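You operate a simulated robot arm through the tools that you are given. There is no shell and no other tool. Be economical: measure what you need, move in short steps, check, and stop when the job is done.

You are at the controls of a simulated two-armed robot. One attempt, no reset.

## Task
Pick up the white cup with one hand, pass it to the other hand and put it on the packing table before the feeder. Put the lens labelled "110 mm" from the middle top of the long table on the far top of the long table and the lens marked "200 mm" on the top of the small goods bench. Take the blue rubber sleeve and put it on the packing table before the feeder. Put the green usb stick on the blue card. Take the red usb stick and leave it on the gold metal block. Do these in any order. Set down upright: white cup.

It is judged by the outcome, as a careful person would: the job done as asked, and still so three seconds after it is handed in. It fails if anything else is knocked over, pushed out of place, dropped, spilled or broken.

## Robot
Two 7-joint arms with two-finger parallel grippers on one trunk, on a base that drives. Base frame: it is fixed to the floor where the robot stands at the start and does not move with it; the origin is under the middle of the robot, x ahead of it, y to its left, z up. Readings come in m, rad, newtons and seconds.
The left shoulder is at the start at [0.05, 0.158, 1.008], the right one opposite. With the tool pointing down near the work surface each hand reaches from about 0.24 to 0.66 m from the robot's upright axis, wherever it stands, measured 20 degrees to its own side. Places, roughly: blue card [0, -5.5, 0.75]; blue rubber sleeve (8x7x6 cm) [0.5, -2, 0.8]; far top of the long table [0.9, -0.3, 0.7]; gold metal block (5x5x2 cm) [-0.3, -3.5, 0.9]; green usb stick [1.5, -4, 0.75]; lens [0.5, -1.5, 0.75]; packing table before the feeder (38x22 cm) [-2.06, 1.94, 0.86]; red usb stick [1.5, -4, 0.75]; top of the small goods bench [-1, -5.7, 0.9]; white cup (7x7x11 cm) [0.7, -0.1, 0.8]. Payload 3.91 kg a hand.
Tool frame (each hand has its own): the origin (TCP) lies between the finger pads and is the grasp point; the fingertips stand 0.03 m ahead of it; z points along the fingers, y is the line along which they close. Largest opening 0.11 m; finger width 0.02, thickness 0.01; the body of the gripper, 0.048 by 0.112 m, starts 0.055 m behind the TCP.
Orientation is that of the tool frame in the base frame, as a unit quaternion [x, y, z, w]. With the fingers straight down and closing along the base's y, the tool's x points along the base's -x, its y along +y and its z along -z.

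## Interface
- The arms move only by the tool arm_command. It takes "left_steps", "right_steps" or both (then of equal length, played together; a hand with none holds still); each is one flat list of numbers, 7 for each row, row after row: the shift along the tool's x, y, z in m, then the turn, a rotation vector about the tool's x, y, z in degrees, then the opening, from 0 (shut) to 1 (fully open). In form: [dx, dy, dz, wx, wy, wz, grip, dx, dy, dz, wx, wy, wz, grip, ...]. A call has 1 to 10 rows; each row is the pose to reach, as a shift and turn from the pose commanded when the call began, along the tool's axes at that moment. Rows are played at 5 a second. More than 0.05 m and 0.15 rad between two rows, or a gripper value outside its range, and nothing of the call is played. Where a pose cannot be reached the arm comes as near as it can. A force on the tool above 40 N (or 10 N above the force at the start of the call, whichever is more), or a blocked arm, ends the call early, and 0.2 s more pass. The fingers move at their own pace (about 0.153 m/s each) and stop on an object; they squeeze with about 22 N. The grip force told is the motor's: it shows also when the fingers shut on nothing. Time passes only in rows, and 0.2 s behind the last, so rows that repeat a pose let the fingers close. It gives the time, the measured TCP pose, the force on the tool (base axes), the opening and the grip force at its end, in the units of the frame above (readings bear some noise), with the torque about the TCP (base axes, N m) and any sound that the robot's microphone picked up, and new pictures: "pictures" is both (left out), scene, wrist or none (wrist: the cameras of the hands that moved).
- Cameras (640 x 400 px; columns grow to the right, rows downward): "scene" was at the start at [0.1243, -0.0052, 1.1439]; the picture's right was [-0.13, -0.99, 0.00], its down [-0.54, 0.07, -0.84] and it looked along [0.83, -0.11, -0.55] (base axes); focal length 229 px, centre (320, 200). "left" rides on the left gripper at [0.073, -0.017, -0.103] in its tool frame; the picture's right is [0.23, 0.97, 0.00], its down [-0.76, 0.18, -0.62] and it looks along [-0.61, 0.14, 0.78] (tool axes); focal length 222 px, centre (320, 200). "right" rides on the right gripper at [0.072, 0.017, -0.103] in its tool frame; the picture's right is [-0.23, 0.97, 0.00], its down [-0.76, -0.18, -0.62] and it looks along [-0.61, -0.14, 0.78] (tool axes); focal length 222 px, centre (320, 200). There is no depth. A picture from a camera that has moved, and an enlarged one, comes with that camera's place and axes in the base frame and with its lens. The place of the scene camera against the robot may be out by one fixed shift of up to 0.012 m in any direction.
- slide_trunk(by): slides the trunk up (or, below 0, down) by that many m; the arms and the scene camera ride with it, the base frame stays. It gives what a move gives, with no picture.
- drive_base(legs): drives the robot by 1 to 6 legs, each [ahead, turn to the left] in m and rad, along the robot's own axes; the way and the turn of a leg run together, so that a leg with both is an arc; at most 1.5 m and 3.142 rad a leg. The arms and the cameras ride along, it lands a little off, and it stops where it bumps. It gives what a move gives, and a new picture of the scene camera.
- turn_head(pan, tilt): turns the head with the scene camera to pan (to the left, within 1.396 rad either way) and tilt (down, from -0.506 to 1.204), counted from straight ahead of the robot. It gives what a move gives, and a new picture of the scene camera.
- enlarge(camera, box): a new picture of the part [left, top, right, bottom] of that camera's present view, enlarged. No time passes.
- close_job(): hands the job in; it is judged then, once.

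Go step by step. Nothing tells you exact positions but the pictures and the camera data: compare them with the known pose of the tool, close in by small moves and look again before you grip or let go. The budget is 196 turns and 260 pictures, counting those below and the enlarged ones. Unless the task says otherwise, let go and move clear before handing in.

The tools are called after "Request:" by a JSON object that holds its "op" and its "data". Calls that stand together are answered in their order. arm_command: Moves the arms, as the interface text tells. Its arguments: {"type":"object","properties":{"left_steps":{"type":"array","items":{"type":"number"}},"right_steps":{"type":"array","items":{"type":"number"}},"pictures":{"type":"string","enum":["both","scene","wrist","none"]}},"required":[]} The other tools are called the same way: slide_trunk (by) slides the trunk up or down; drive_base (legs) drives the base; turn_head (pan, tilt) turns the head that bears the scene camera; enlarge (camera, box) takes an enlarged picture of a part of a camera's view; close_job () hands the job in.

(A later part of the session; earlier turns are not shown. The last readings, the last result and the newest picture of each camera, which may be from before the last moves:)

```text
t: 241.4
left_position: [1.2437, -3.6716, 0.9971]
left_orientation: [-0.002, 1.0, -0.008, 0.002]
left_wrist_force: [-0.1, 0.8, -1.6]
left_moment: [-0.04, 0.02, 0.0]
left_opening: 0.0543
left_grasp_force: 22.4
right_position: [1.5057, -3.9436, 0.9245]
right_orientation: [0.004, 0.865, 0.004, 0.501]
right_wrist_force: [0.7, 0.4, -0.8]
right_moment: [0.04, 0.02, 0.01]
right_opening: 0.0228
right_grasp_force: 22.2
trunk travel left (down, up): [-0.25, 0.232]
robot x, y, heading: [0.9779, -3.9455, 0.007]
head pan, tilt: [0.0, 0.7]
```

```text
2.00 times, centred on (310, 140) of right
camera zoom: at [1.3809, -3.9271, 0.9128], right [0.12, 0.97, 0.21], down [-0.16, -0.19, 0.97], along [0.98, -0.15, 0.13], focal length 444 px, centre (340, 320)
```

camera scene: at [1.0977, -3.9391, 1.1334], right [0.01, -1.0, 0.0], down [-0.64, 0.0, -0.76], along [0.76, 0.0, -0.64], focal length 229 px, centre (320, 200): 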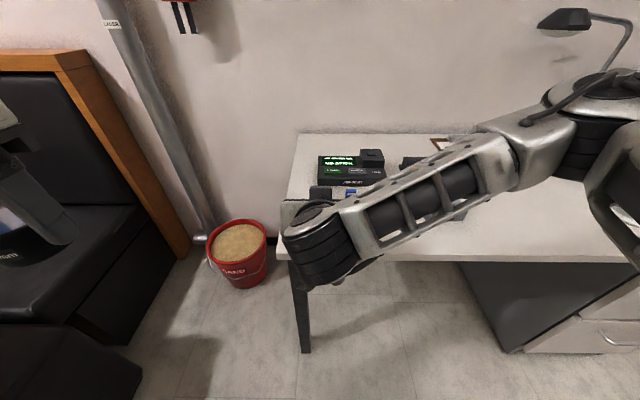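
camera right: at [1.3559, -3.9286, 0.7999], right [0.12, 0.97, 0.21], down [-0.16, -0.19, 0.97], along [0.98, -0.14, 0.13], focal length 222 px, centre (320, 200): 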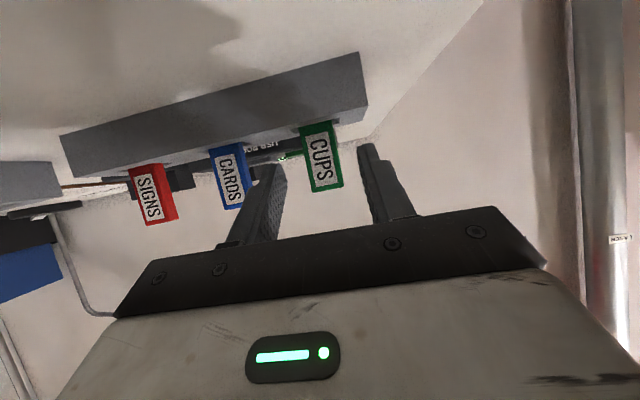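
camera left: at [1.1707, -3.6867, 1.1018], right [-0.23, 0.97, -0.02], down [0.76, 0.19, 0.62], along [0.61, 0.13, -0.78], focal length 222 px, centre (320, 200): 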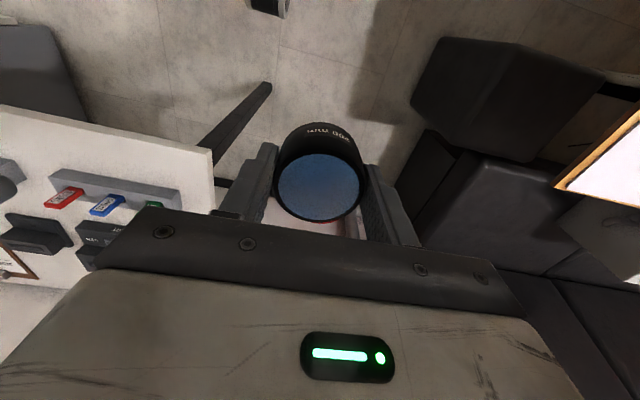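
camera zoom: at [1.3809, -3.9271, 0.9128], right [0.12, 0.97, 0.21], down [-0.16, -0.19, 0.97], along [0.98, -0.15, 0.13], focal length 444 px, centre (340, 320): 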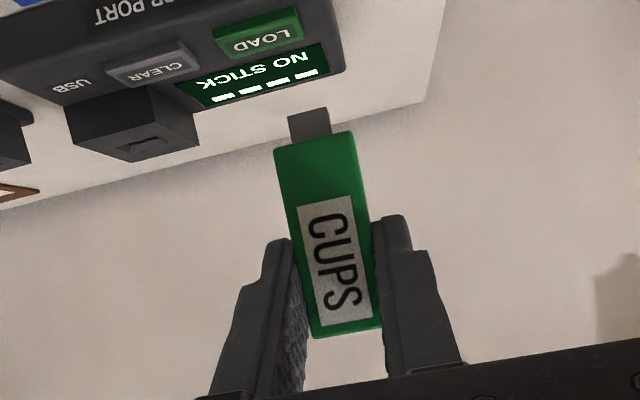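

Request:
{"op": "arm_command", "data": {"right_steps": [0.015, 0, -0.026, 0, 7.5, 0, 0.05, 0.03, 0, -0.052, 0, 15, 0, 0.05, 0.045, 0, -0.078, 0, 22.5, 0, 0.05, 0.055, -0.02, -0.095, 0, 30, 0, 0.05, 0.065, -0.05, -0.113, 0, 37.5, 0, 0.05, 0.07, -0.08, -0.125, 0, 45, 0, 0.05, 0.075, -0.11, -0.135, 0, 52.5, 0, 0.05, 0.08, -0.14, -0.145, 0, 60, 0, 0.05], "pictures": "wrist"}}

Request:
{"op": "drive_base", "data": {"legs": [[-0.6, 0], [0, -1.2]]}}

Request:
{"op": "turn_head", "data": {"pan": -0.3, "tilt": 0.4}}

```text
t: 243.2
left_position: [1.2434, -3.6716, 0.9961]
left_orientation: [-0.001, 1.0, -0.007, 0.002]
left_wrist_force: [0.4, 0.0, -0.6]
left_moment: [0.02, -0.03, 0.01]
left_opening: 0.0543
left_grasp_force: 21.8
right_position: [1.3405, -4.0845, 0.927]
right_orientation: [0.001, 1.0, 0.005, 0.0]
right_wrist_force: [0.3, 0.7, -0.1]
right_moment: [0.0, -0.03, 0.01]
right_opening: 0.0227
right_grasp_force: 21.7
trunk travel left (down, up): [-0.25, 0.232]
robot x, y, heading: [0.9795, -3.9455, 0.006]
head pan, tilt: [0.0, 0.7]
camera right: at [1.2676, -4.0682, 1.0302], right [0.23, 0.97, 0.01], down [0.76, -0.18, 0.62], along [0.61, -0.13, -0.78], focal length 222 px, centre (320, 200)
```

right: 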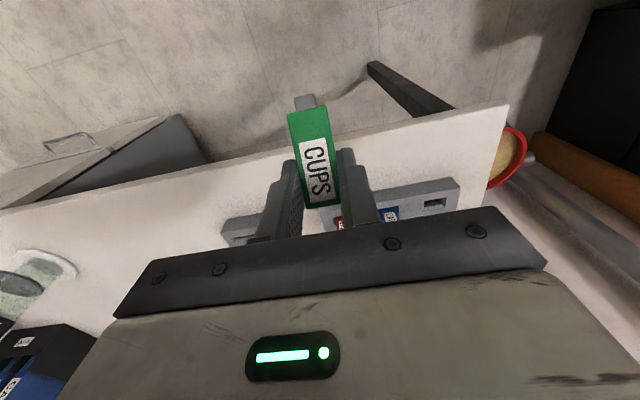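

```text
t: 249.6
left_position: [0.733, -4.1014, 0.9979]
left_orientation: [0.564, 0.826, -0.008, -0.003]
left_wrist_force: [0.2, -0.3, -2.0]
left_moment: [-0.04, 0.0, -0.02]
left_opening: 0.0544
left_grasp_force: 22.2
right_position: [0.3848, -4.341, 0.9278]
right_orientation: [0.566, 0.825, 0.003, 0.004]
right_wrist_force: [0.5, 0.2, -0.5]
right_moment: [0.0, 0.01, -0.01]
right_opening: 0.0228
right_grasp_force: 21.8
trunk travel left (down, up): [-0.25, 0.232]
robot x, y, heading: [0.3855, -3.949, -1.2]
head pan, tilt: [0.0, 0.7]
camera scene: at [0.4231, -4.0625, 1.1334], right [-0.93, -0.37, 0.0], down [-0.24, 0.6, -0.76], along [0.28, -0.71, -0.64], focal length 229 px, centre (320, 200)
```

scene: 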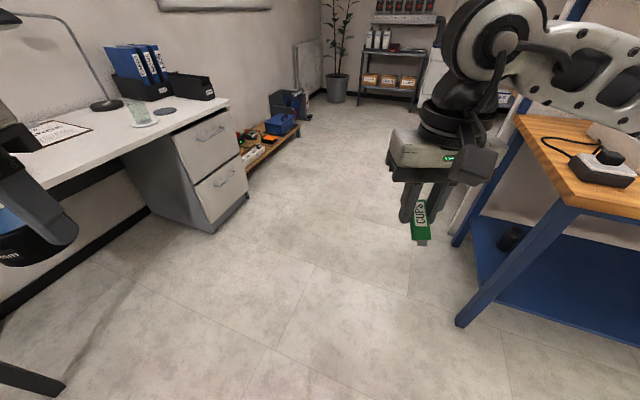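

```text
t: 250.4
left_position: [0.7332, -4.1009, 0.997]
left_orientation: [0.563, 0.827, -0.007, -0.003]
left_wrist_force: [0.5, 0.6, -2.1]
left_moment: [-0.03, 0.01, -0.02]
left_opening: 0.0543
left_grasp_force: 22.2
right_position: [0.3857, -4.3417, 0.9264]
right_orientation: [0.565, 0.825, 0.005, 0.002]
right_wrist_force: [0.2, -0.3, -0.4]
right_moment: [0.02, 0.0, 0.02]
right_opening: 0.0228
right_grasp_force: 22.8
trunk travel left (down, up): [-0.25, 0.232]
robot x, y, heading: [0.3832, -3.9544, -1.196]
head pan, tilt: [-0.3, 0.4]
camera scene: at [0.3991, -4.0759, 1.1602], right [-1.0, -0.08, 0.0], down [-0.03, 0.39, -0.92], along [0.07, -0.92, -0.39], focal length 229 px, centre (320, 200)
```

scene: 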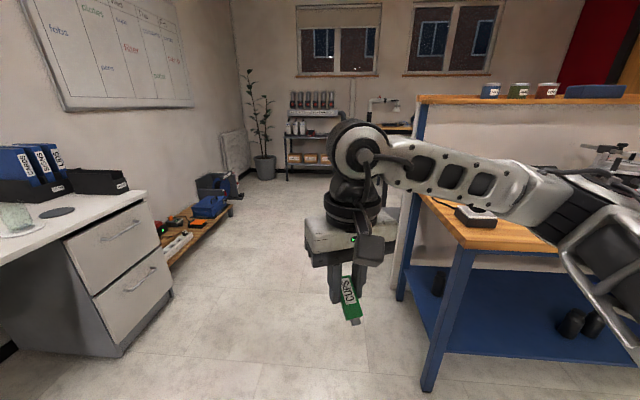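

There's a partition behind the front bench; the card is likely on the far side. I drive around its end and look west.

Request:
{"op": "drive_base", "data": {"legs": [[0, -0.24], [1.4, 0], [0.5, 0]]}}

Request:
{"op": "turn_head", "data": {"pan": -1.1, "tilt": 0.4}}

```text
t: 260.8
left_position: [0.9248, -6.0795, 0.9968]
left_orientation: [0.664, 0.748, -0.007, -0.003]
left_wrist_force: [0.1, 0.2, -2.1]
left_moment: [0.02, 0.01, 0.03]
left_opening: 0.0545
left_grasp_force: 21.4
right_position: [0.528, -6.224, 0.9263]
right_orientation: [0.666, 0.746, 0.003, 0.004]
right_wrist_force: [-0.9, -0.4, 0.8]
right_moment: [-0.01, -0.01, -0.01]
right_opening: 0.0227
right_grasp_force: 22.6
trunk travel left (down, up): [-0.25, 0.232]
robot x, y, heading: [0.6238, -5.8477, -1.45]
head pan, tilt: [-0.3, 0.4]
camera scene: at [0.6062, -5.9712, 1.1603], right [-0.98, 0.18, 0.0], down [0.07, 0.38, -0.92], along [-0.16, -0.91, -0.39], focal length 229 px, centre (320, 200)
```

scene: 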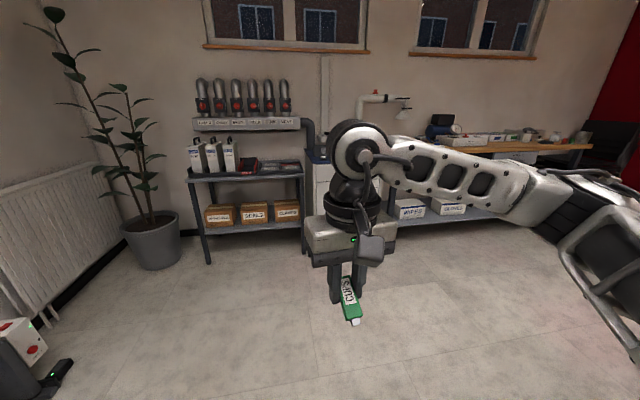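

```text
t: 261.9
left_position: [0.9236, -6.0796, 0.9963]
left_orientation: [0.664, 0.748, -0.007, -0.004]
left_wrist_force: [-0.6, 0.0, -1.3]
left_moment: [-0.04, 0.0, 0.02]
left_opening: 0.0542
left_grasp_force: 22.0
right_position: [0.5274, -6.2232, 0.9263]
right_orientation: [0.666, 0.746, 0.004, 0.004]
right_wrist_force: [0.1, 0.2, -0.7]
right_moment: [0.03, 0.03, 0.0]
right_opening: 0.0224
right_grasp_force: 22.1
trunk travel left (down, up): [-0.25, 0.232]
robot x, y, heading: [0.6196, -5.8476, -1.444]
head pan, tilt: [-1.1, 0.4]
camera scene: at [0.5459, -5.9317, 1.1603], right [-0.56, 0.83, 0.0], down [0.32, 0.22, -0.92], along [-0.76, -0.52, -0.39], focal length 229 px, centre (320, 200)
```

scene: 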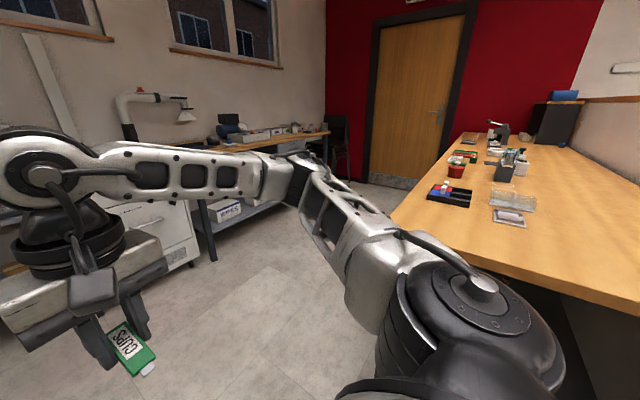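

Behind the partition is a bench with small goods. I turn partly toward it to see its near end.

Request:
{"op": "drive_base", "data": {"legs": [[0, -0.9]]}}

Request:
{"op": "turn_head", "data": {"pan": -0.9, "tilt": 0.6}}

```text
t: 264.6
left_position: [0.6287, -6.2293, 0.9966]
left_orientation: [0.923, 0.386, -0.005, -0.006]
left_wrist_force: [-0.4, 0.0, -1.6]
left_moment: [0.01, -0.01, -0.02]
left_opening: 0.0545
left_grasp_force: 21.9
right_position: [0.268, -6.0096, 0.9265]
right_orientation: [0.923, 0.384, 0.001, 0.004]
right_wrist_force: [0.4, -0.2, -0.2]
right_moment: [0.03, 0.01, 0.02]
right_opening: 0.0232
right_grasp_force: 22.1
trunk travel left (down, up): [-0.25, 0.232]
robot x, y, heading: [0.6236, -5.8465, -2.342]
head pan, tilt: [-1.1, 0.4]
camera scene: at [0.5013, -5.841, 1.1603], right [0.3, 0.95, 0.0], down [0.37, -0.12, -0.92], along [-0.88, 0.28, -0.39], focal length 229 px, centre (320, 200)
```

scene: 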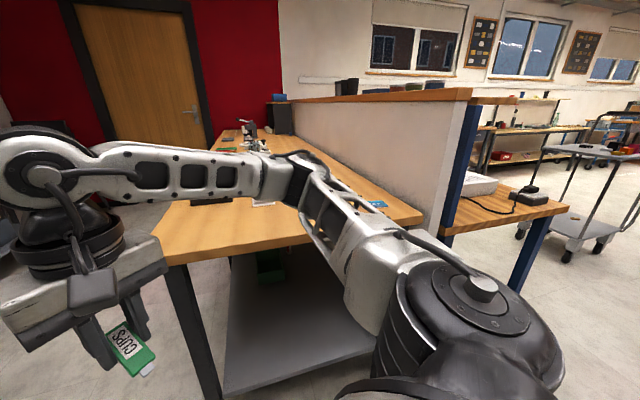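

```text
t: 265.4
left_position: [0.6283, -6.2291, 0.9972]
left_orientation: [0.922, 0.386, -0.005, -0.006]
left_wrist_force: [-0.7, 0.5, -1.2]
left_moment: [0.02, -0.03, 0.0]
left_opening: 0.0544
left_grasp_force: 22.0
right_position: [0.2687, -6.008, 0.9274]
right_orientation: [0.924, 0.384, 0.002, 0.004]
right_wrist_force: [0.1, 0.1, 0.2]
right_moment: [-0.04, -0.03, 0.02]
right_opening: 0.023
right_grasp_force: 21.9
trunk travel left (down, up): [-0.25, 0.232]
robot x, y, heading: [0.6201, -5.8478, -2.342]
head pan, tilt: [-0.901, 0.6]
camera scene: at [0.5018, -5.8594, 1.1421], right [0.11, 0.99, 0.0], down [0.56, -0.06, -0.83], along [-0.82, 0.09, -0.56], focal length 229 px, centre (320, 200)
```

scene: 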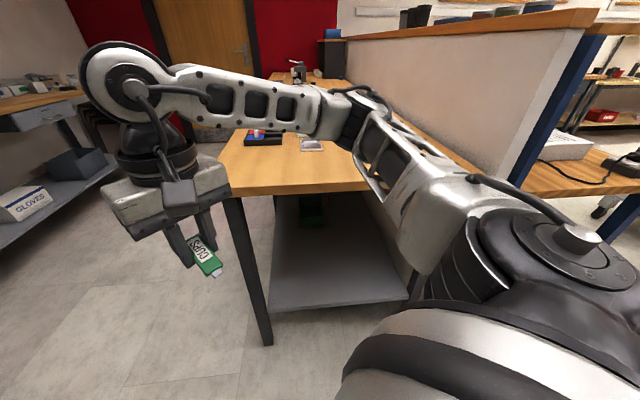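

The blue card lies near the bench's end by the partition. I reposition to face west at the bench end.

Request:
{"op": "drive_base", "data": {"legs": [[0, -2.04], [0.37, 0], [0, 1.24]]}}

Request:
{"op": "turn_head", "data": {"pan": 0, "tilt": 0.6}}

```text
t: 275.7
left_position: [0.2388, -5.7792, 0.9972]
left_orientation: [1.0, 0.009, -0.002, -0.008]
left_wrist_force: [0.3, -0.8, -0.5]
left_moment: [-0.03, 0.01, 0.02]
left_opening: 0.0545
left_grasp_force: 21.9
right_position: [0.1347, -5.3685, 0.9267]
right_orientation: [1.0, 0.005, 0.0, 0.005]
right_wrist_force: [-0.5, -0.3, -0.3]
right_moment: [0.03, 0.01, 0.04]
right_opening: 0.0225
right_grasp_force: 21.5
trunk travel left (down, up): [-0.25, 0.232]
robot x, y, heading: [0.5028, -5.5026, -3.12]
head pan, tilt: [-0.901, 0.6]
camera scene: at [0.4006, -5.4263, 1.1421], right [0.77, 0.64, 0.0], down [0.36, -0.44, -0.83], along [-0.53, 0.64, -0.56], focal length 229 px, centre (320, 200)
```

scene: 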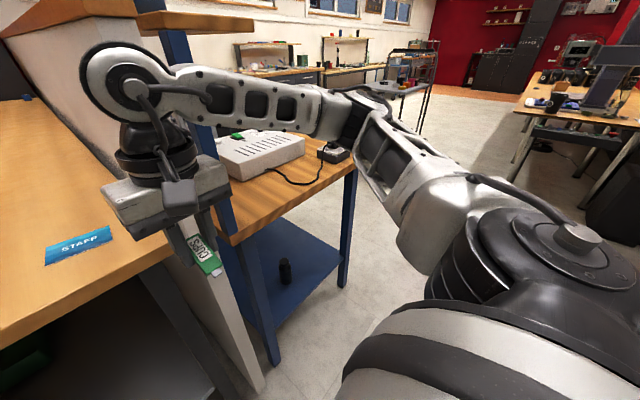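

```text
t: 276.9
left_position: [0.2391, -5.7787, 0.9974]
left_orientation: [1.0, 0.009, -0.001, -0.008]
left_wrist_force: [-0.1, 0.5, -1.1]
left_moment: [0.03, 0.0, 0.02]
left_opening: 0.0544
left_grasp_force: 22.2
right_position: [0.1339, -5.3684, 0.9264]
right_orientation: [1.0, 0.006, -0.001, 0.005]
right_wrist_force: [-0.5, -0.1, 0.0]
right_moment: [-0.01, -0.03, 0.0]
right_opening: 0.0227
right_grasp_force: 21.7
trunk travel left (down, up): [-0.25, 0.232]
robot x, y, heading: [0.5002, -5.5018, -3.118]
head pan, tilt: [0.0, 0.6]
camera scene: at [0.3685, -5.4962, 1.1421], right [-0.02, 1.0, 0.0], down [0.56, 0.01, -0.83], along [-0.82, -0.02, -0.56], focal length 229 px, centre (320, 200)
```

scene: 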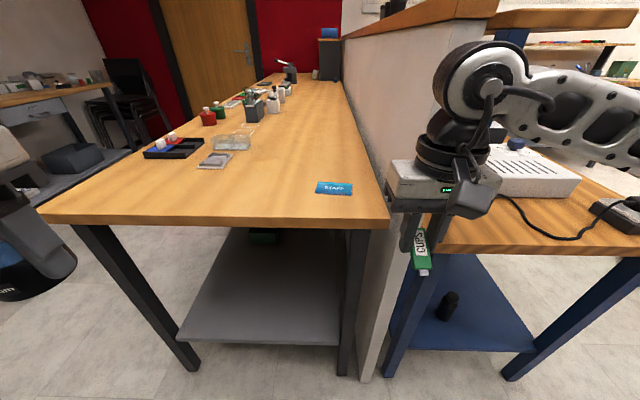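

The STAFF card is at about (-0.16, -5.475). I raise the right hand and shift the robot south so the forearm stays clear of the partition.

Request:
{"op": "arm_command", "data": {"right_steps": [0.01, 0, -0.03, 0, 0, 0, 0.05, 0.02, 0.02, -0.06, 0, 0, 0, 0.05], "pictures": "none"}}

Request:
{"op": "drive_base", "data": {"legs": [[-0.3, 0], [0, 0.408], [0.56, 0], [0, -0.43]]}}

```text
t: 277.5
left_position: [0.2383, -5.7781, 0.9958]
left_orientation: [1.0, 0.008, -0.002, -0.008]
left_wrist_force: [0.5, 0.0, -0.7]
left_moment: [0.02, -0.01, 0.01]
left_opening: 0.0544
left_grasp_force: 21.6
right_position: [0.1559, -5.3877, 0.9861]
right_orientation: [1.0, 0.006, 0.0, 0.005]
right_wrist_force: [1.1, -0.6, 0.2]
right_moment: [0.05, 0.02, -0.02]
right_opening: 0.0229
right_grasp_force: 22.2
trunk travel left (down, up): [-0.25, 0.232]
robot x, y, heading: [0.4968, -5.4972, -3.123]
head pan, tilt: [0.0, 0.6]
```

```text
t: 283.7
left_position: [0.1583, -6.0874, 0.9977]
left_orientation: [0.978, 0.21, -0.003, -0.007]
left_wrist_force: [0.7, 0.0, -1.6]
left_moment: [0.0, 0.01, -0.03]
left_opening: 0.0543
left_grasp_force: 22.0
right_position: [-0.0722, -5.7619, 0.9858]
right_orientation: [0.978, 0.208, 0.0, 0.005]
right_wrist_force: [0.3, -0.6, 0.1]
right_moment: [0.05, 0.0, 0.03]
right_opening: 0.0225
right_grasp_force: 21.6
trunk travel left (down, up): [-0.25, 0.232]
robot x, y, heading: [0.2898, -5.7309, -2.716]
head pan, tilt: [0.0, 0.6]
stopped in leg 3: the robot was blocked; the commanded pose is now the measured one
camera scene: at [0.1681, -5.7748, 1.1421], right [-0.41, 0.91, 0.0], down [0.51, 0.23, -0.82], along [-0.75, -0.34, -0.57], focal length 229 px, centre (320, 200)
```

scene: 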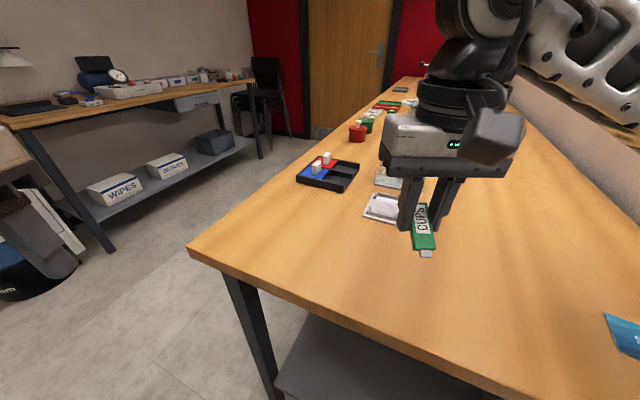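

The base touched the bench; I back off 4 cm and square up.

Request:
{"op": "drive_base", "data": {"legs": [[-0.04, 0], [0, -0.425]]}}

Request:
{"op": "turn_head", "data": {"pan": -0.15, "tilt": 0.8}}

```text
t: 285.5
left_position: [0.0958, -6.0271, 0.9944]
left_orientation: [0.997, 0.07, 0.0, -0.011]
left_wrist_force: [0.0, -0.9, -1.7]
left_moment: [0.02, 0.01, -0.01]
left_opening: 0.054
left_grasp_force: 21.7
right_position: [-0.0262, -5.6662, 0.981]
right_orientation: [0.995, 0.099, 0.006, -0.006]
right_wrist_force: [0.4, -0.4, -0.4]
right_moment: [-0.01, -0.01, 0.01]
right_opening: 0.0229
right_grasp_force: 22.0
trunk travel left (down, up): [-0.25, 0.232]
robot x, y, heading: [0.3252, -5.7155, -2.988]
head pan, tilt: [0.0, 0.6]
stopped in leg 2: the robot was blocked; the commanded pose is now the measured one
camera scene: at [0.1899, -5.7362, 1.1418], right [-0.16, 0.99, 0.01], down [0.56, 0.09, -0.82], along [-0.81, -0.12, -0.57], focal length 229 px, centre (320, 200)
```

scene: 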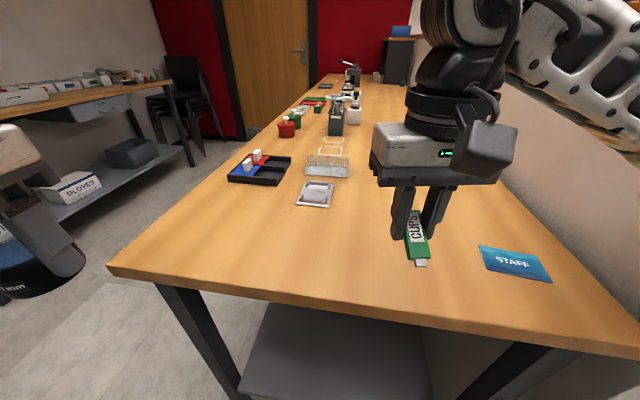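

```text
t: 286.2
left_position: [0.0949, -6.0286, 0.9927]
left_orientation: [0.997, 0.071, 0.0, -0.012]
left_wrist_force: [-0.1, 0.1, -1.4]
left_moment: [0.03, 0.03, -0.01]
left_opening: 0.054
left_grasp_force: 21.5
right_position: [-0.0265, -5.6667, 0.9805]
right_orientation: [0.995, 0.098, 0.006, -0.006]
right_wrist_force: [-0.3, -0.1, -0.9]
right_moment: [0.0, -0.02, -0.02]
right_opening: 0.0229
right_grasp_force: 21.1
trunk travel left (down, up): [-0.25, 0.232]
robot x, y, heading: [0.3248, -5.713, -2.986]
head pan, tilt: [-0.15, 0.799]
camera scene: at [0.196, -5.7221, 1.1248], right [0.0, 1.0, 0.01], down [0.72, 0.01, -0.7], along [-0.7, 0.0, -0.72], focal length 229 px, centre (320, 200)
```

scene: 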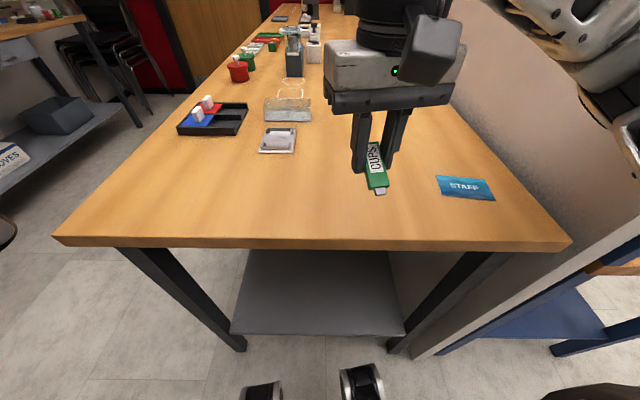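

The right elbow seems to meet the partition. New plan: lay the stick flat on the bench, place the lens, then re-grip the stick with the left hand from above. I reposition further south.

Request:
{"op": "drive_base", "data": {"legs": [[-0.25, 0], [0, 0.616], [0.26, 0], [0, -0.77]]}}

Request:
{"op": "turn_head", "data": {"pan": 0, "tilt": 0.8}}

```text
t: 293.2
left_position: [0.1124, -6.1249, 0.9972]
left_orientation: [1.0, -0.008, -0.001, -0.008]
left_wrist_force: [0.1, -0.7, -1.2]
left_moment: [0.03, -0.03, -0.01]
left_opening: 0.0544
left_grasp_force: 21.7
right_position: [0.0486, -5.7457, 0.9814]
right_orientation: [1.0, 0.015, 0.004, 0.0]
right_wrist_force: [-0.9, 0.1, -0.7]
right_moment: [0.02, 0.01, -0.01]
right_opening: 0.0227
right_grasp_force: 22.1
trunk travel left (down, up): [-0.25, 0.232]
robot x, y, heading: [0.3796, -5.8572, 3.134]
head pan, tilt: [-0.15, 0.799]
camera scene: at [0.26, -5.837, 1.1252], right [0.15, 0.99, 0.0], down [0.71, -0.11, -0.7], along [-0.69, 0.11, -0.72], focal length 229 px, centre (320, 200)
```

scene: 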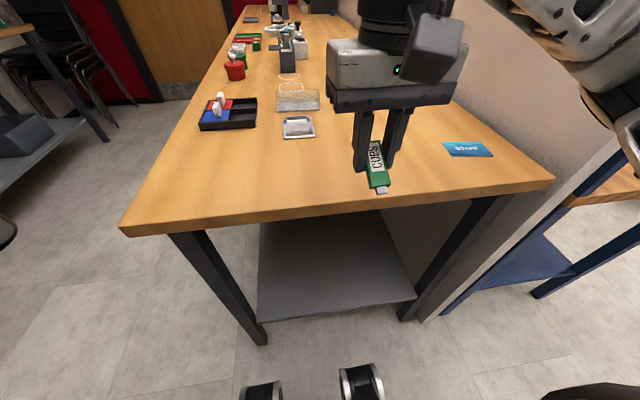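

```text
t: 293.9
left_position: [0.1119, -6.1243, 0.9969]
left_orientation: [1.0, -0.009, -0.001, -0.008]
left_wrist_force: [0.5, 0.1, -1.6]
left_moment: [0.03, 0.02, -0.01]
left_opening: 0.0543
left_grasp_force: 22.6
right_position: [0.0482, -5.7447, 0.9817]
right_orientation: [1.0, 0.016, 0.004, 0.0]
right_wrist_force: [-1.1, 0.3, -0.3]
right_moment: [0.01, 0.01, 0.02]
right_opening: 0.0229
right_grasp_force: 22.3
trunk travel left (down, up): [-0.25, 0.232]
robot x, y, heading: [0.3861, -5.8552, 3.136]
head pan, tilt: [0.0, 0.799]
camera scene: at [0.2591, -5.8491, 1.1252], right [0.01, 1.0, 0.0], down [0.72, 0.0, -0.7], along [-0.7, 0.0, -0.72], focal length 229 px, centre (320, 200)
```

scene: 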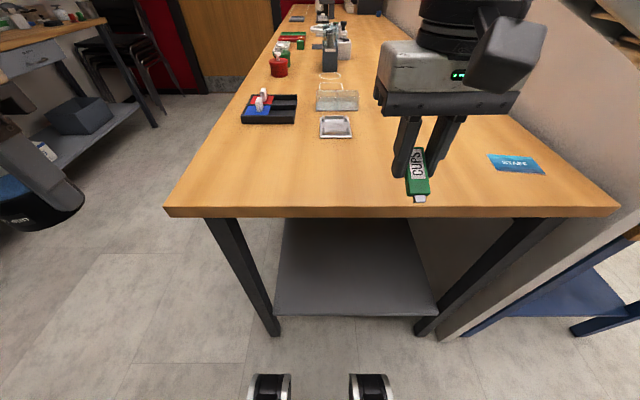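

I place the 200 mm lens first with the left hand, near (-0.14, -5.95) on the bench.

Request:
{"op": "arm_command", "data": {"left_steps": [-0.036, -0.024, 0, 0, 0, 0, 0.2, -0.072, -0.049, 0, 0, 0, 0, 0.2, -0.108, -0.073, 0, 0, 0, 0, 0.2, -0.144, -0.097, 0, 0, 0, 0, 0.2, -0.18, -0.121, 0, 0, 0, 0, 0.2, -0.216, -0.146, 0.01, 0, 0, 0, 0.2, -0.252, -0.17, 0.03, 0, 0, 0, 0.2, -0.252, -0.17, 0.065, 0, 0, 0, 0.2, -0.252, -0.17, 0.095, 0, 0, 0, 0.2, -0.252, -0.17, 0.095, 0, 0, 0, 0.2], "right_steps": [0, -0.02, 0, 0, 0, 0, 0.05, 0, -0.04, 0, 0, 0, 0, 0.05, 0, -0.065, 0, 0, 0, 0, 0.05, 0, -0.065, 0, 0, 0, 0, 0.05, 0, -0.065, 0, 0, 0, 0, 0.05, 0, -0.065, 0, 0, 0, 0, 0.05, 0, -0.065, 0, 0, 0, 0, 0.05, 0, -0.065, 0, 0, 0, 0, 0.05, 0, -0.065, 0, 0, 0, 0, 0.05, 0, -0.065, 0, 0, 0, 0, 0.05], "pictures": "scene"}}

```text
t: 296.1
left_position: [-0.1381, -5.9494, 0.9049]
left_orientation: [1.0, -0.009, -0.002, -0.007]
left_wrist_force: [0.2, 0.1, -1.6]
left_moment: [0.0, 0.01, 0.03]
left_opening: 0.0542
left_grasp_force: 22.1
right_position: [0.0453, -5.6797, 0.981]
right_orientation: [1.0, 0.015, 0.004, 0.0]
right_wrist_force: [-0.3, -0.1, -0.7]
right_moment: [0.0, 0.03, -0.01]
right_opening: 0.0228
right_grasp_force: 21.5
trunk travel left (down, up): [-0.25, 0.232]
robot x, y, heading: [0.3857, -5.8561, 3.136]
head pan, tilt: [0.0, 0.799]
camera scene: at [0.259, -5.8491, 1.1252], right [0.01, 1.0, 0.0], down [0.72, 0.0, -0.7], along [-0.7, 0.0, -0.72], focal length 229 px, centre (320, 200)
```

scene: 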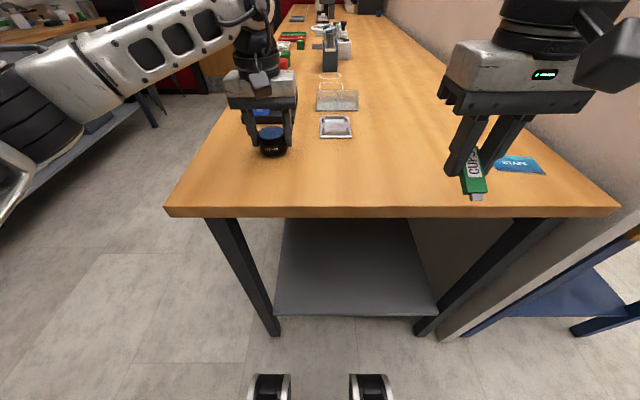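

Request:
{"op": "arm_command", "data": {"left_steps": [0, 0, 0.006, 0, 0, 0, 0.2, 0, 0, 0.012, 0, 0, 0, 0.2, 0, 0, 0.018, 0, 0, 0, 0.2, 0, 0, 0.024, 0, 0, 0, 0.2, 0, 0, 0.03, 0, 0, 0, 0.2], "pictures": "wrist"}}

Request:
{"op": "enlarge", "data": {"camera": "scene", "box": [220, 90, 340, 170]}}

```text
t: 297.1
left_position: [-0.137, -5.9478, 0.8909]
left_orientation: [1.0, -0.008, -0.007, -0.009]
left_wrist_force: [9.6, -1.9, 12.7]
left_moment: [-0.56, -0.42, 0.36]
left_opening: 0.0548
left_grasp_force: 22.3
right_position: [0.0476, -5.6804, 0.9817]
right_orientation: [1.0, 0.014, 0.003, 0.0]
right_wrist_force: [0.8, -0.2, -0.6]
right_moment: [-0.03, 0.02, 0.01]
right_opening: 0.0228
right_grasp_force: 21.9
trunk travel left (down, up): [-0.25, 0.232]
robot x, y, heading: [0.3846, -5.8553, 3.133]
head pan, tilt: [0.0, 0.799]
stopped in row 5 (left hand): the force on the tool passed its limit at 44 N (the readings are from after the stop); the commanded pose is now the measured one
camera left: at [-0.0623, -5.9335, 0.995], right [0.21, -0.98, -0.02], down [-0.76, -0.18, 0.63], along [-0.62, -0.12, -0.78], focal length 222 px, centre (320, 200)
```

left: 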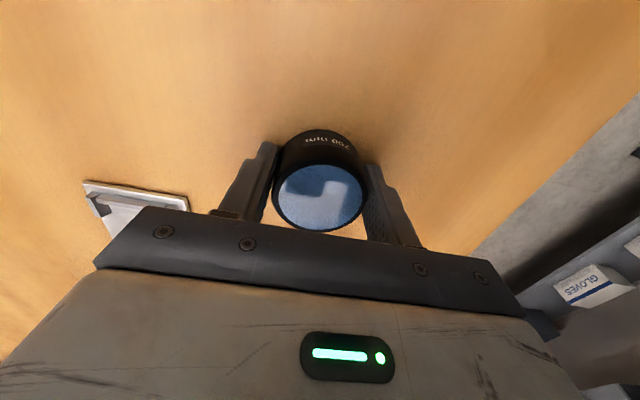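

```text
5.00 times, centred on (280, 130) of scene
camera zoom: at [0.2611, -5.849, 1.1252], right [0.01, 1.0, 0.0], down [0.72, 0.0, -0.7], along [-0.7, 0.0, -0.72], focal length 1145 px, centre (520, 550)
```

zoom: 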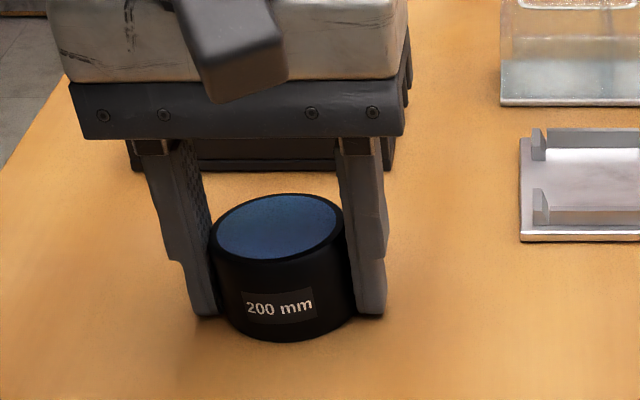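

The lens touched down; bench top is z ≈ 0.853. I ease up 1 mm, release, and lift.

Request:
{"op": "arm_command", "data": {"left_steps": [0, 0, -0.001, 0, 0, 0, 0.2, 0, 0, -0.001, 0, 0, 0, 0.7, 0, 0, -0.001, 0, 0, 0, 0.8, 0, 0, -0.001, 0, 0, 0, 0.8, 0, 0, -0.04, 0, 0, 0, 0.8, 0, 0, -0.08, 0, 0, 0, 0.8, 0, 0, -0.12, 0, 0, 0, 0.8, 0.04, 0.02, -0.13, 0, 0, 0, 0.8, 0.08, 0.04, -0.13, 0, 0, 0, 0.8, 0.12, 0.06, -0.13, 0, 0, 0, 0.8], "pictures": "scene"}}

```text
t: 299.4
left_position: [-0.0184, -6.0132, 1.0152]
left_orientation: [1.0, -0.009, -0.006, -0.008]
left_wrist_force: [0.5, -0.2, -0.8]
left_moment: [0.0, 0.01, 0.03]
left_opening: 0.0881
left_grasp_force: 0.0
right_position: [0.046, -5.6811, 0.9805]
right_orientation: [1.0, 0.015, 0.004, 0.0]
right_wrist_force: [0.4, 0.4, 0.4]
right_moment: [-0.01, 0.02, 0.0]
right_opening: 0.023
right_grasp_force: 21.6
trunk travel left (down, up): [-0.25, 0.232]
robot x, y, heading: [0.3838, -5.8575, 3.136]
head pan, tilt: [0.0, 0.799]
camera scene: at [0.2593, -5.8492, 1.1253], right [0.01, 1.0, 0.0], down [0.72, 0.0, -0.7], along [-0.7, 0.0, -0.72], focal length 229 px, centre (320, 200)
```

scene: 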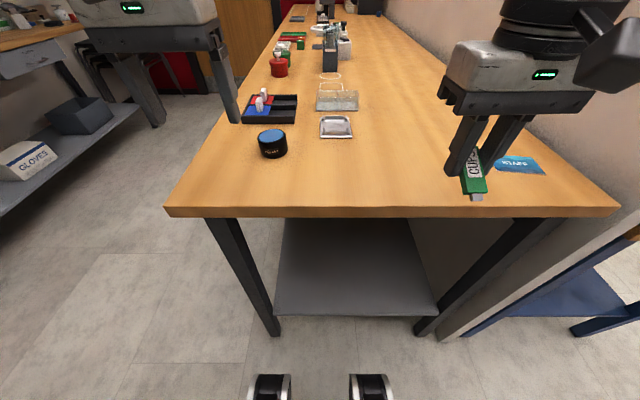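

The 200 mm lens is done. With z 0.853 the card is at (-0.10, -5.47). I approach it along a diagonal heading so the right elbow stays clear of the partition.

Request:
{"op": "drive_base", "data": {"legs": [[-0.53, 0], [0, -0.436], [0.57, 0]]}}

```text
t: 306.6
left_position: [-0.0379, -5.5842, 1.0149]
left_orientation: [0.974, -0.227, -0.004, -0.009]
left_wrist_force: [0.4, 0.1, 0.1]
left_moment: [0.0, 0.01, -0.01]
left_opening: 0.0879
left_grasp_force: 0.0
right_position: [0.1623, -5.3096, 0.9809]
right_orientation: [0.979, -0.203, 0.004, 0.002]
right_wrist_force: [-0.3, 0.4, -0.7]
right_moment: [-0.01, 0.03, 0.01]
right_opening: 0.0226
right_grasp_force: 21.6
trunk travel left (down, up): [-0.25, 0.232]
robot x, y, heading: [0.3937, -5.6132, 2.697]
head pan, tilt: [0.0, 0.799]
camera scene: at [0.2806, -5.5543, 1.1252], right [0.43, 0.9, 0.0], down [0.65, -0.31, -0.7], along [-0.63, 0.3, -0.72], focal length 229 px, centre (320, 200)
```

scene: 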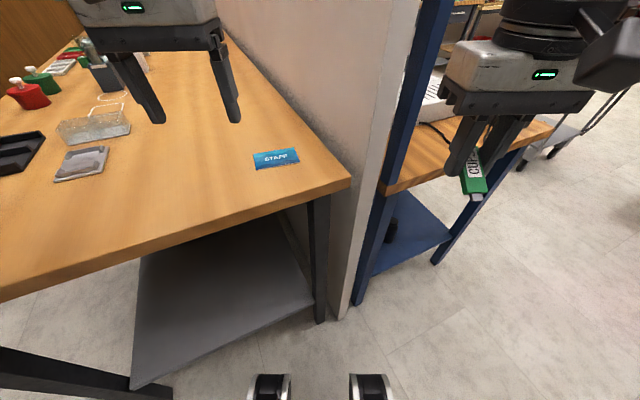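

The card is ahead. I clear the left hand out of the way and move 8 cm closer.

Request:
{"op": "arm_command", "data": {"left_steps": [0.03, 0.03, 0, 0, 0, 0, 0.8, 0.06, 0.07, 0, 0, 0, 0, 0.8, 0.09, 0.11, 0, 0, 0, 0, 0.8, 0.11, 0.15, 0, 0, 0, 0, 0.8], "pictures": "none"}}

Request:
{"op": "drive_base", "data": {"legs": [[0.08, 0]]}}

```text
t: 307.6
left_position: [-0.0056, -5.7678, 1.0099]
left_orientation: [0.974, -0.227, -0.003, -0.011]
left_wrist_force: [-0.1, 0.0, -0.4]
left_moment: [0.01, 0.02, 0.0]
left_opening: 0.0879
left_grasp_force: 0.0
right_position: [0.1627, -5.3107, 0.9812]
right_orientation: [0.979, -0.203, 0.003, 0.0]
right_wrist_force: [0.3, -1.0, 0.4]
right_moment: [0.02, -0.02, 0.0]
right_opening: 0.0228
right_grasp_force: 21.7
trunk travel left (down, up): [-0.25, 0.232]
robot x, y, heading: [0.3897, -5.6128, 2.697]
head pan, tilt: [0.0, 0.799]
```

```text
t: 308.7
left_position: [-0.0787, -5.7324, 1.0087]
left_orientation: [0.974, -0.226, -0.005, -0.01]
left_wrist_force: [0.5, -0.7, 0.2]
left_moment: [0.0, -0.01, 0.01]
left_opening: 0.0882
left_grasp_force: 0.0
right_position: [0.0934, -5.2751, 0.9809]
right_orientation: [0.979, -0.203, 0.005, 0.001]
right_wrist_force: [0.1, 0.0, -0.3]
right_moment: [0.02, 0.05, 0.0]
right_opening: 0.0227
right_grasp_force: 22.0
trunk travel left (down, up): [-0.25, 0.232]
robot x, y, heading: [0.3232, -5.5775, 2.695]
head pan, tilt: [0.0, 0.799]
camera scene: at [0.2092, -5.5202, 1.1251], right [0.43, 0.9, 0.0], down [0.65, -0.31, -0.7], along [-0.63, 0.3, -0.72], focal length 229 px, centre (320, 200)
```

scene: 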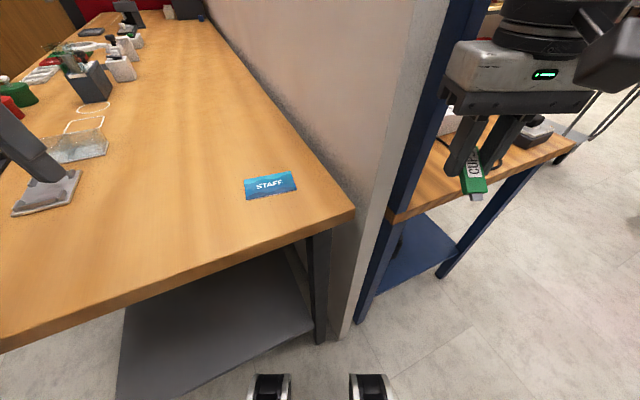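

Now I move the right hand over the card, leaning it 30° so the stick comes level.

Request:
{"op": "arm_command", "data": {"right_steps": [0, 0.04, 0, 0, 3.5, 0, 0.05, 0, 0.08, 0, 0, 7, 0, 0.05, 0, 0.12, 0, 0, 10.5, 0, 0.05, 0, 0.16, 0, 0, 14, 0, 0.05, -0.02, 0.2, 0, 0, 18, 0, 0.05, -0.045, 0.235, 0.01, 0, 22, 0, 0.05, -0.08, 0.257, 0.025, 0, 26, 0, 0.05, -0.1065, 0.257, 0.051, 0, 30, 0, 0.05, -0.1065, 0.257, 0.051, 0, 30, 0, 0.05], "pictures": "both"}}

```text
t: 309.2
left_position: [-0.077, -5.7337, 1.0091]
left_orientation: [0.974, -0.226, -0.003, -0.011]
left_wrist_force: [0.0, 0.8, -0.6]
left_moment: [0.01, 0.0, 0.01]
left_opening: 0.0882
left_grasp_force: 0.0
right_position: [0.0764, -5.3145, 0.9805]
right_orientation: [0.976, -0.213, 0.042, 0.0]
right_wrist_force: [-0.8, 5.1, -0.5]
right_moment: [-0.49, -0.04, -0.31]
right_opening: 0.023
right_grasp_force: 22.1
trunk travel left (down, up): [-0.25, 0.232]
robot x, y, heading: [0.3218, -5.5843, 2.698]
head pan, tilt: [0.0, 0.799]
stopped in row 2 (right hand): the force on the tool passed its limit at 80 N (the readings are from after the stop); the commanded pose is now the measured one
camera scene: at [0.2097, -5.5199, 1.1251], right [0.43, 0.9, 0.0], down [0.65, -0.31, -0.7], along [-0.63, 0.3, -0.72], focal length 229 px, centre (320, 200)
camera right: at [0.1263, -5.3572, 1.0895], right [-0.61, -0.79, -0.04], down [-0.67, 0.49, 0.56], along [-0.43, 0.37, -0.83], focal length 222 px, centre (320, 200)
```

scene: 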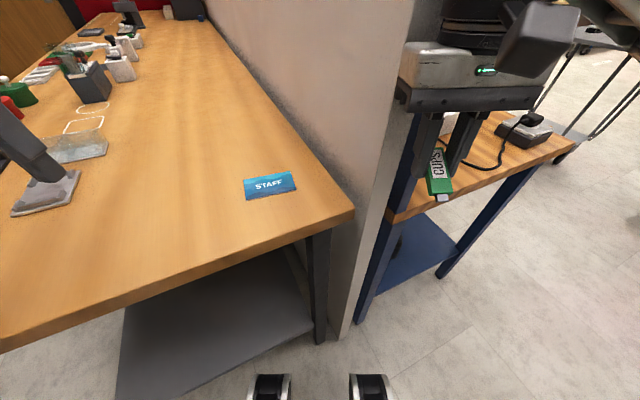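
right: 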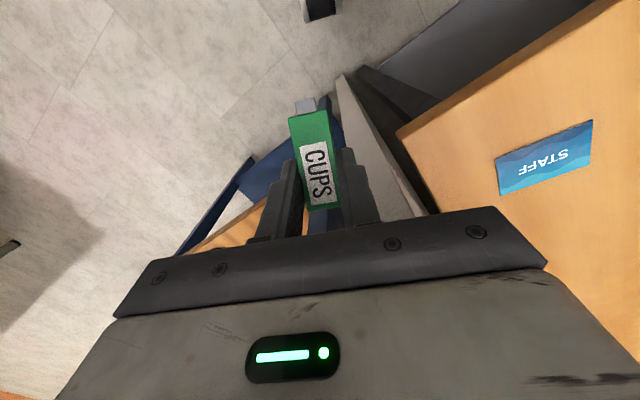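

The hand met the partition's end, so direct placement isn't possible. I go back to the southern spot and lay the stick flat on the bench for a left-hand re-grip.

Request:
{"op": "arm_command", "data": {"right_steps": [0.0, -0.02, 0, 0, 0, 0, 0.05, 0.03, -0.03, 0, 0, 0, 0, 0.05], "pictures": "none"}}

Request:
{"op": "drive_base", "data": {"legs": [[-0.65, 0], [0, 0.44], [0.52, 0]]}}

```text
t: 309.8
left_position: [-0.0771, -5.7341, 1.0093]
left_orientation: [0.974, -0.225, -0.003, -0.01]
left_wrist_force: [0.3, -0.1, -0.9]
left_moment: [-0.01, -0.02, -0.01]
left_opening: 0.0882
left_grasp_force: 0.1
right_position: [0.1148, -5.2983, 0.9861]
right_orientation: [0.977, -0.211, 0.042, 0.0]
right_wrist_force: [0.4, 0.2, 0.0]
right_moment: [0.02, -0.03, 0.0]
right_opening: 0.0229
right_grasp_force: 22.4
trunk travel left (down, up): [-0.25, 0.232]
robot x, y, heading: [0.3223, -5.5785, 2.695]
head pan, tilt: [0.0, 0.799]
```

```text
t: 317.4
left_position: [0.0845, -6.1714, 1.0085]
left_orientation: [1.0, -0.006, -0.006, -0.01]
left_wrist_force: [0.8, -0.9, 0.3]
left_moment: [-0.02, 0.01, 0.0]
left_opening: 0.0878
left_grasp_force: 0.0
right_position: [0.0731, -5.697, 0.9861]
right_orientation: [0.999, 0.008, 0.041, -0.009]
right_wrist_force: [-0.1, -0.1, 1.0]
right_moment: [0.0, -0.01, 0.0]
right_opening: 0.0229
right_grasp_force: 22.0
trunk travel left (down, up): [-0.25, 0.232]
robot x, y, heading: [0.3807, -5.8585, 3.14]
head pan, tilt: [0.0, 0.799]
camera scene: at [0.2551, -5.853, 1.1252], right [0.0, 1.0, 0.0], down [0.72, 0.0, -0.7], along [-0.7, 0.0, -0.72], focal length 229 px, centre (320, 200)
```

scene: 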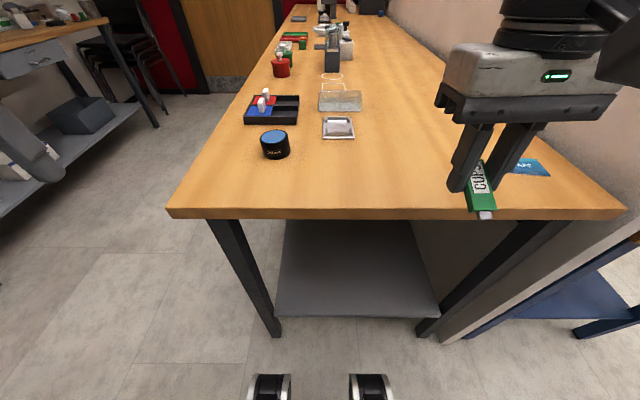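

Request:
{"op": "arm_command", "data": {"right_steps": [-0.028, 0.004, 0.009, 0, 4.2, 0, 0.05, -0.056, 0.008, 0.017, 0, 8.4, 0, 0.05, -0.084, 0.012, 0.026, 0, 12.6, 0, 0.05, -0.112, 0.016, 0.035, 0, 16.8, 0, 0.05, -0.14, 0.02, 0.044, 0, 21, 0, 0.05, -0.168, 0.023, 0.0524, 0, 25.3, 0, 0.05, -0.168, 0.023, 0.0524, 0, 25.3, 0, 0.05], "pictures": "both"}}

```text
t: 319.0
left_position: [0.0847, -6.1706, 1.0091]
left_orientation: [1.0, -0.005, -0.007, -0.009]
left_wrist_force: [1.2, -0.1, 0.4]
left_moment: [0.01, 0.0, -0.01]
left_opening: 0.0879
left_grasp_force: 0.1
right_position: [-0.0897, -5.7206, 0.9192]
right_orientation: [0.966, 0.006, 0.259, -0.011]
right_wrist_force: [-0.3, 0.2, 0.6]
right_moment: [0.02, -0.02, 0.0]
right_opening: 0.0227
right_grasp_force: 22.1
trunk travel left (down, up): [-0.25, 0.232]
robot x, y, heading: [0.3798, -5.8605, 3.139]
head pan, tilt: [0.0, 0.799]
camera scene: at [0.2551, -5.853, 1.1252], right [0.0, 1.0, 0.0], down [0.72, 0.0, -0.7], along [-0.7, 0.0, -0.72], focal length 229 px, centre (320, 200)
camera right: at [-0.0781, -5.7394, 1.0444], right [-0.18, -0.98, -0.13], down [-0.97, 0.16, 0.16], along [-0.14, 0.16, -0.98], focal length 222 px, centre (320, 200)
```

scene: 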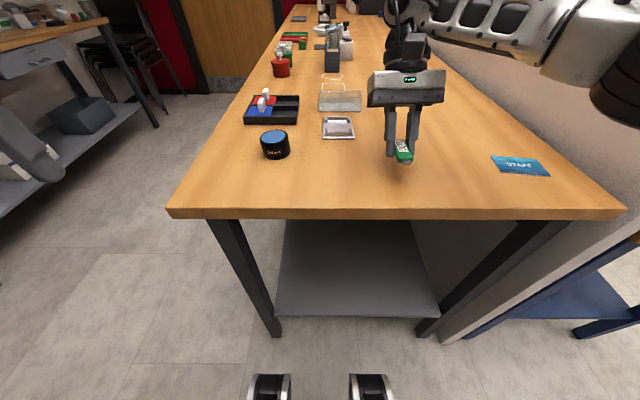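
right: 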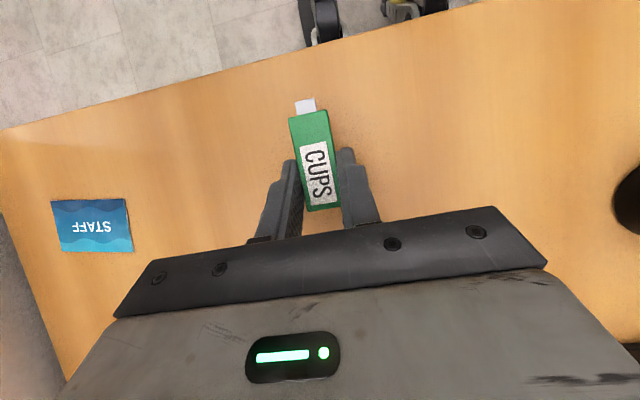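

The stick lies level in the hand. I lower it toward the bench.

Request:
{"op": "arm_command", "data": {"right_steps": [-0.005, 0, 0.0087, 0, 0, 0, 0.05, -0.01, 0, 0.0173, 0, 0, 0, 0.05, -0.0145, 0, 0.025, 0, 0, 0, 0.05, -0.016, 0, 0.0277, 0, 0, 0, 0.05, -0.0175, 0, 0.03, 0, 0, 0, 0.05, -0.0185, 0, 0.032, 0, 0, 0, 0.05], "pictures": "none"}}

Request:
{"op": "enlarge", "data": {"camera": "scene", "box": [360, 90, 460, 190]}}

```text
t: 320.3
left_position: [0.0862, -6.1716, 1.0091]
left_orientation: [1.0, -0.007, -0.006, -0.009]
left_wrist_force: [-0.5, -0.6, -1.1]
left_moment: [0.03, 0.01, 0.02]
left_opening: 0.0879
left_grasp_force: 0.2
right_position: [-0.0893, -5.7207, 0.8912]
right_orientation: [0.967, 0.008, 0.256, -0.008]
right_wrist_force: [1.7, 0.9, 11.2]
right_moment: [-0.11, -0.17, 0.22]
right_opening: 0.0227
right_grasp_force: 22.1
trunk travel left (down, up): [-0.25, 0.232]
robot x, y, heading: [0.3801, -5.8612, 3.137]
head pan, tilt: [0.0, 0.799]
stopped in row 6 (right hand): the force on the tool passed its limit at 43 N (the readings are from after the stop); the commanded pose is now the measured one
```

```text
4.00 times, centred on (410, 140) of scene
camera zoom: at [0.2561, -5.853, 1.1251], right [0.0, 1.0, 0.0], down [0.72, 0.0, -0.7], along [-0.7, 0.0, -0.72], focal length 916 px, centre (-40, 440)
```

zoom: 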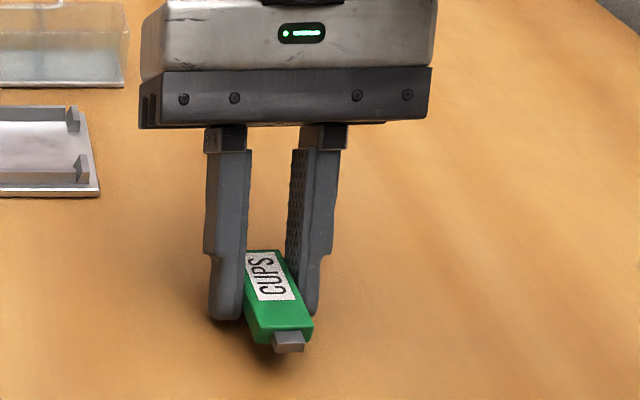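

Request:
{"op": "arm_command", "data": {"right_steps": [0.0005, 0, -0.001, 0, 0, 0, 0.25, 0.0005, 0, -0.001, 0, 0, 0, 0.4, 0.0005, 0, -0.001, 0, 0, 0, 0.5, 0.01, 0, -0.0173, 0, 0, 0, 0.5, 0.03, 0, -0.052, 0, 0, 0, 0.5, 0.05, 0, -0.087, 0, 0, 0, 0.5, 0.07, 0, -0.112, 0, -6, 0, 0.5, 0.09, 0, -0.1, 0, -12, 0, 0.5, 0.12, 0, -0.09, 0, -18, 0, 0.5, 0.15, 0, -0.08, 0, -24, 0, 0.5], "pictures": "both"}}

```text
t: 322.5
left_position: [0.0857, -6.171, 1.0092]
left_orientation: [1.0, -0.006, -0.006, -0.009]
left_wrist_force: [-0.1, 0.6, 0.0]
left_moment: [-0.02, 0.0, -0.01]
left_opening: 0.088
left_grasp_force: 0.0
right_position: [-0.0003, -5.7231, 1.0316]
right_orientation: [0.999, 0.008, 0.049, -0.006]
right_wrist_force: [-0.4, 0.5, -1.1]
right_moment: [-0.03, 0.0, 0.02]
right_opening: 0.0552
right_grasp_force: 0.0
trunk travel left (down, up): [-0.25, 0.232]
robot x, y, heading: [0.3817, -5.8561, 3.135]
head pan, tilt: [0.0, 0.799]
camera scene: at [0.2552, -5.8528, 1.1253], right [0.0, 1.0, 0.0], down [0.72, 0.0, -0.7], along [-0.7, 0.0, -0.72], focal length 229 px, centre (320, 200)
camera right: at [0.0614, -5.7389, 1.1415], right [-0.21, -0.98, -0.03], down [-0.82, 0.16, 0.55], along [-0.53, 0.14, -0.84], focal length 222 px, centre (320, 200)
```

scene: 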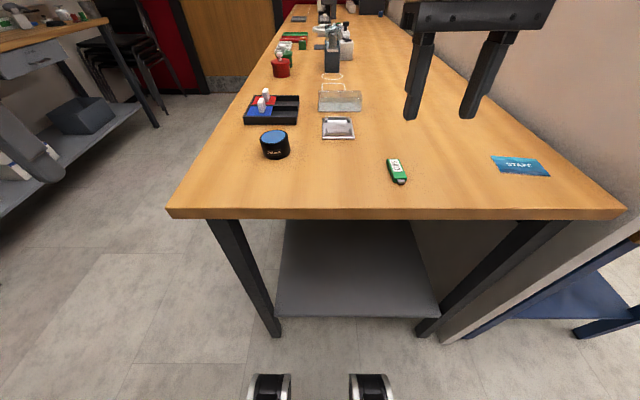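
right: 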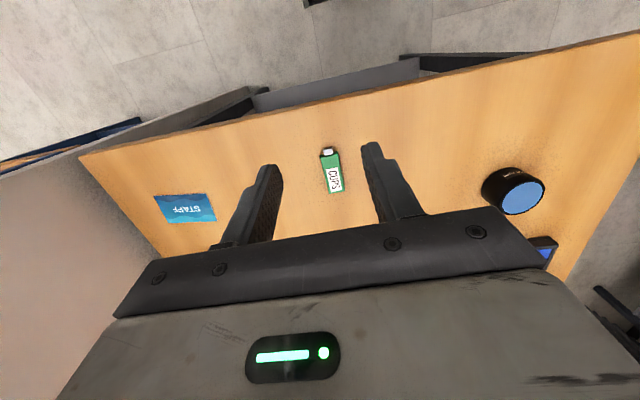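

The stick lies flat at (-0.084, -5.709). I tuck the right hand and drive to the diagonal spot for the left hand.

Request:
{"op": "arm_command", "data": {"right_steps": [0.03, -0.02, 0, 0, -2, 0, 0.5, 0.06, -0.05, 0, 0, -4, 0, 0.5, 0.1, -0.085, 0, 0, -5.6, 0, 0.5], "pictures": "none"}}

Request:
{"op": "drive_base", "data": {"legs": [[-0.53, 0], [0, -0.44], [0.65, 0]]}}

```text
refused: row 3 steps farther than a row can; nothing moved
```

```text
t: 329.8
left_position: [-0.0476, -5.741, 1.0121]
left_orientation: [0.973, -0.23, -0.006, -0.01]
left_wrist_force: [0.5, 0.7, 0.8]
left_moment: [0.01, 0.02, 0.0]
left_opening: 0.0877
left_grasp_force: 0.1
right_position: [0.0772, -5.3026, 1.0335]
right_orientation: [0.978, -0.204, 0.051, -0.001]
right_wrist_force: [-0.4, -0.6, -0.2]
right_moment: [-0.02, -0.01, 0.01]
right_opening: 0.0549
right_grasp_force: 0.1
trunk travel left (down, up): [-0.25, 0.232]
robot x, y, heading: [0.3512, -5.5904, 2.686]
head pan, tilt: [0.0, 0.799]
stopped in leg 3: the robot was blocked; the commanded pose is now the measured one
camera scene: at [0.242, -5.5301, 1.1256], right [0.44, 0.9, 0.0], down [0.64, -0.32, -0.7], along [-0.63, 0.31, -0.71], focal length 229 px, centre (320, 200)
```

scene: 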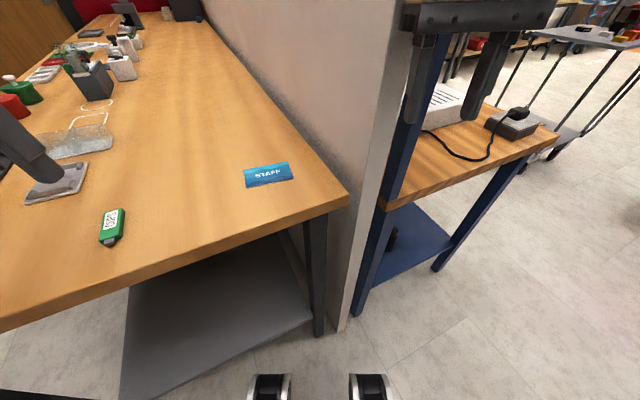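

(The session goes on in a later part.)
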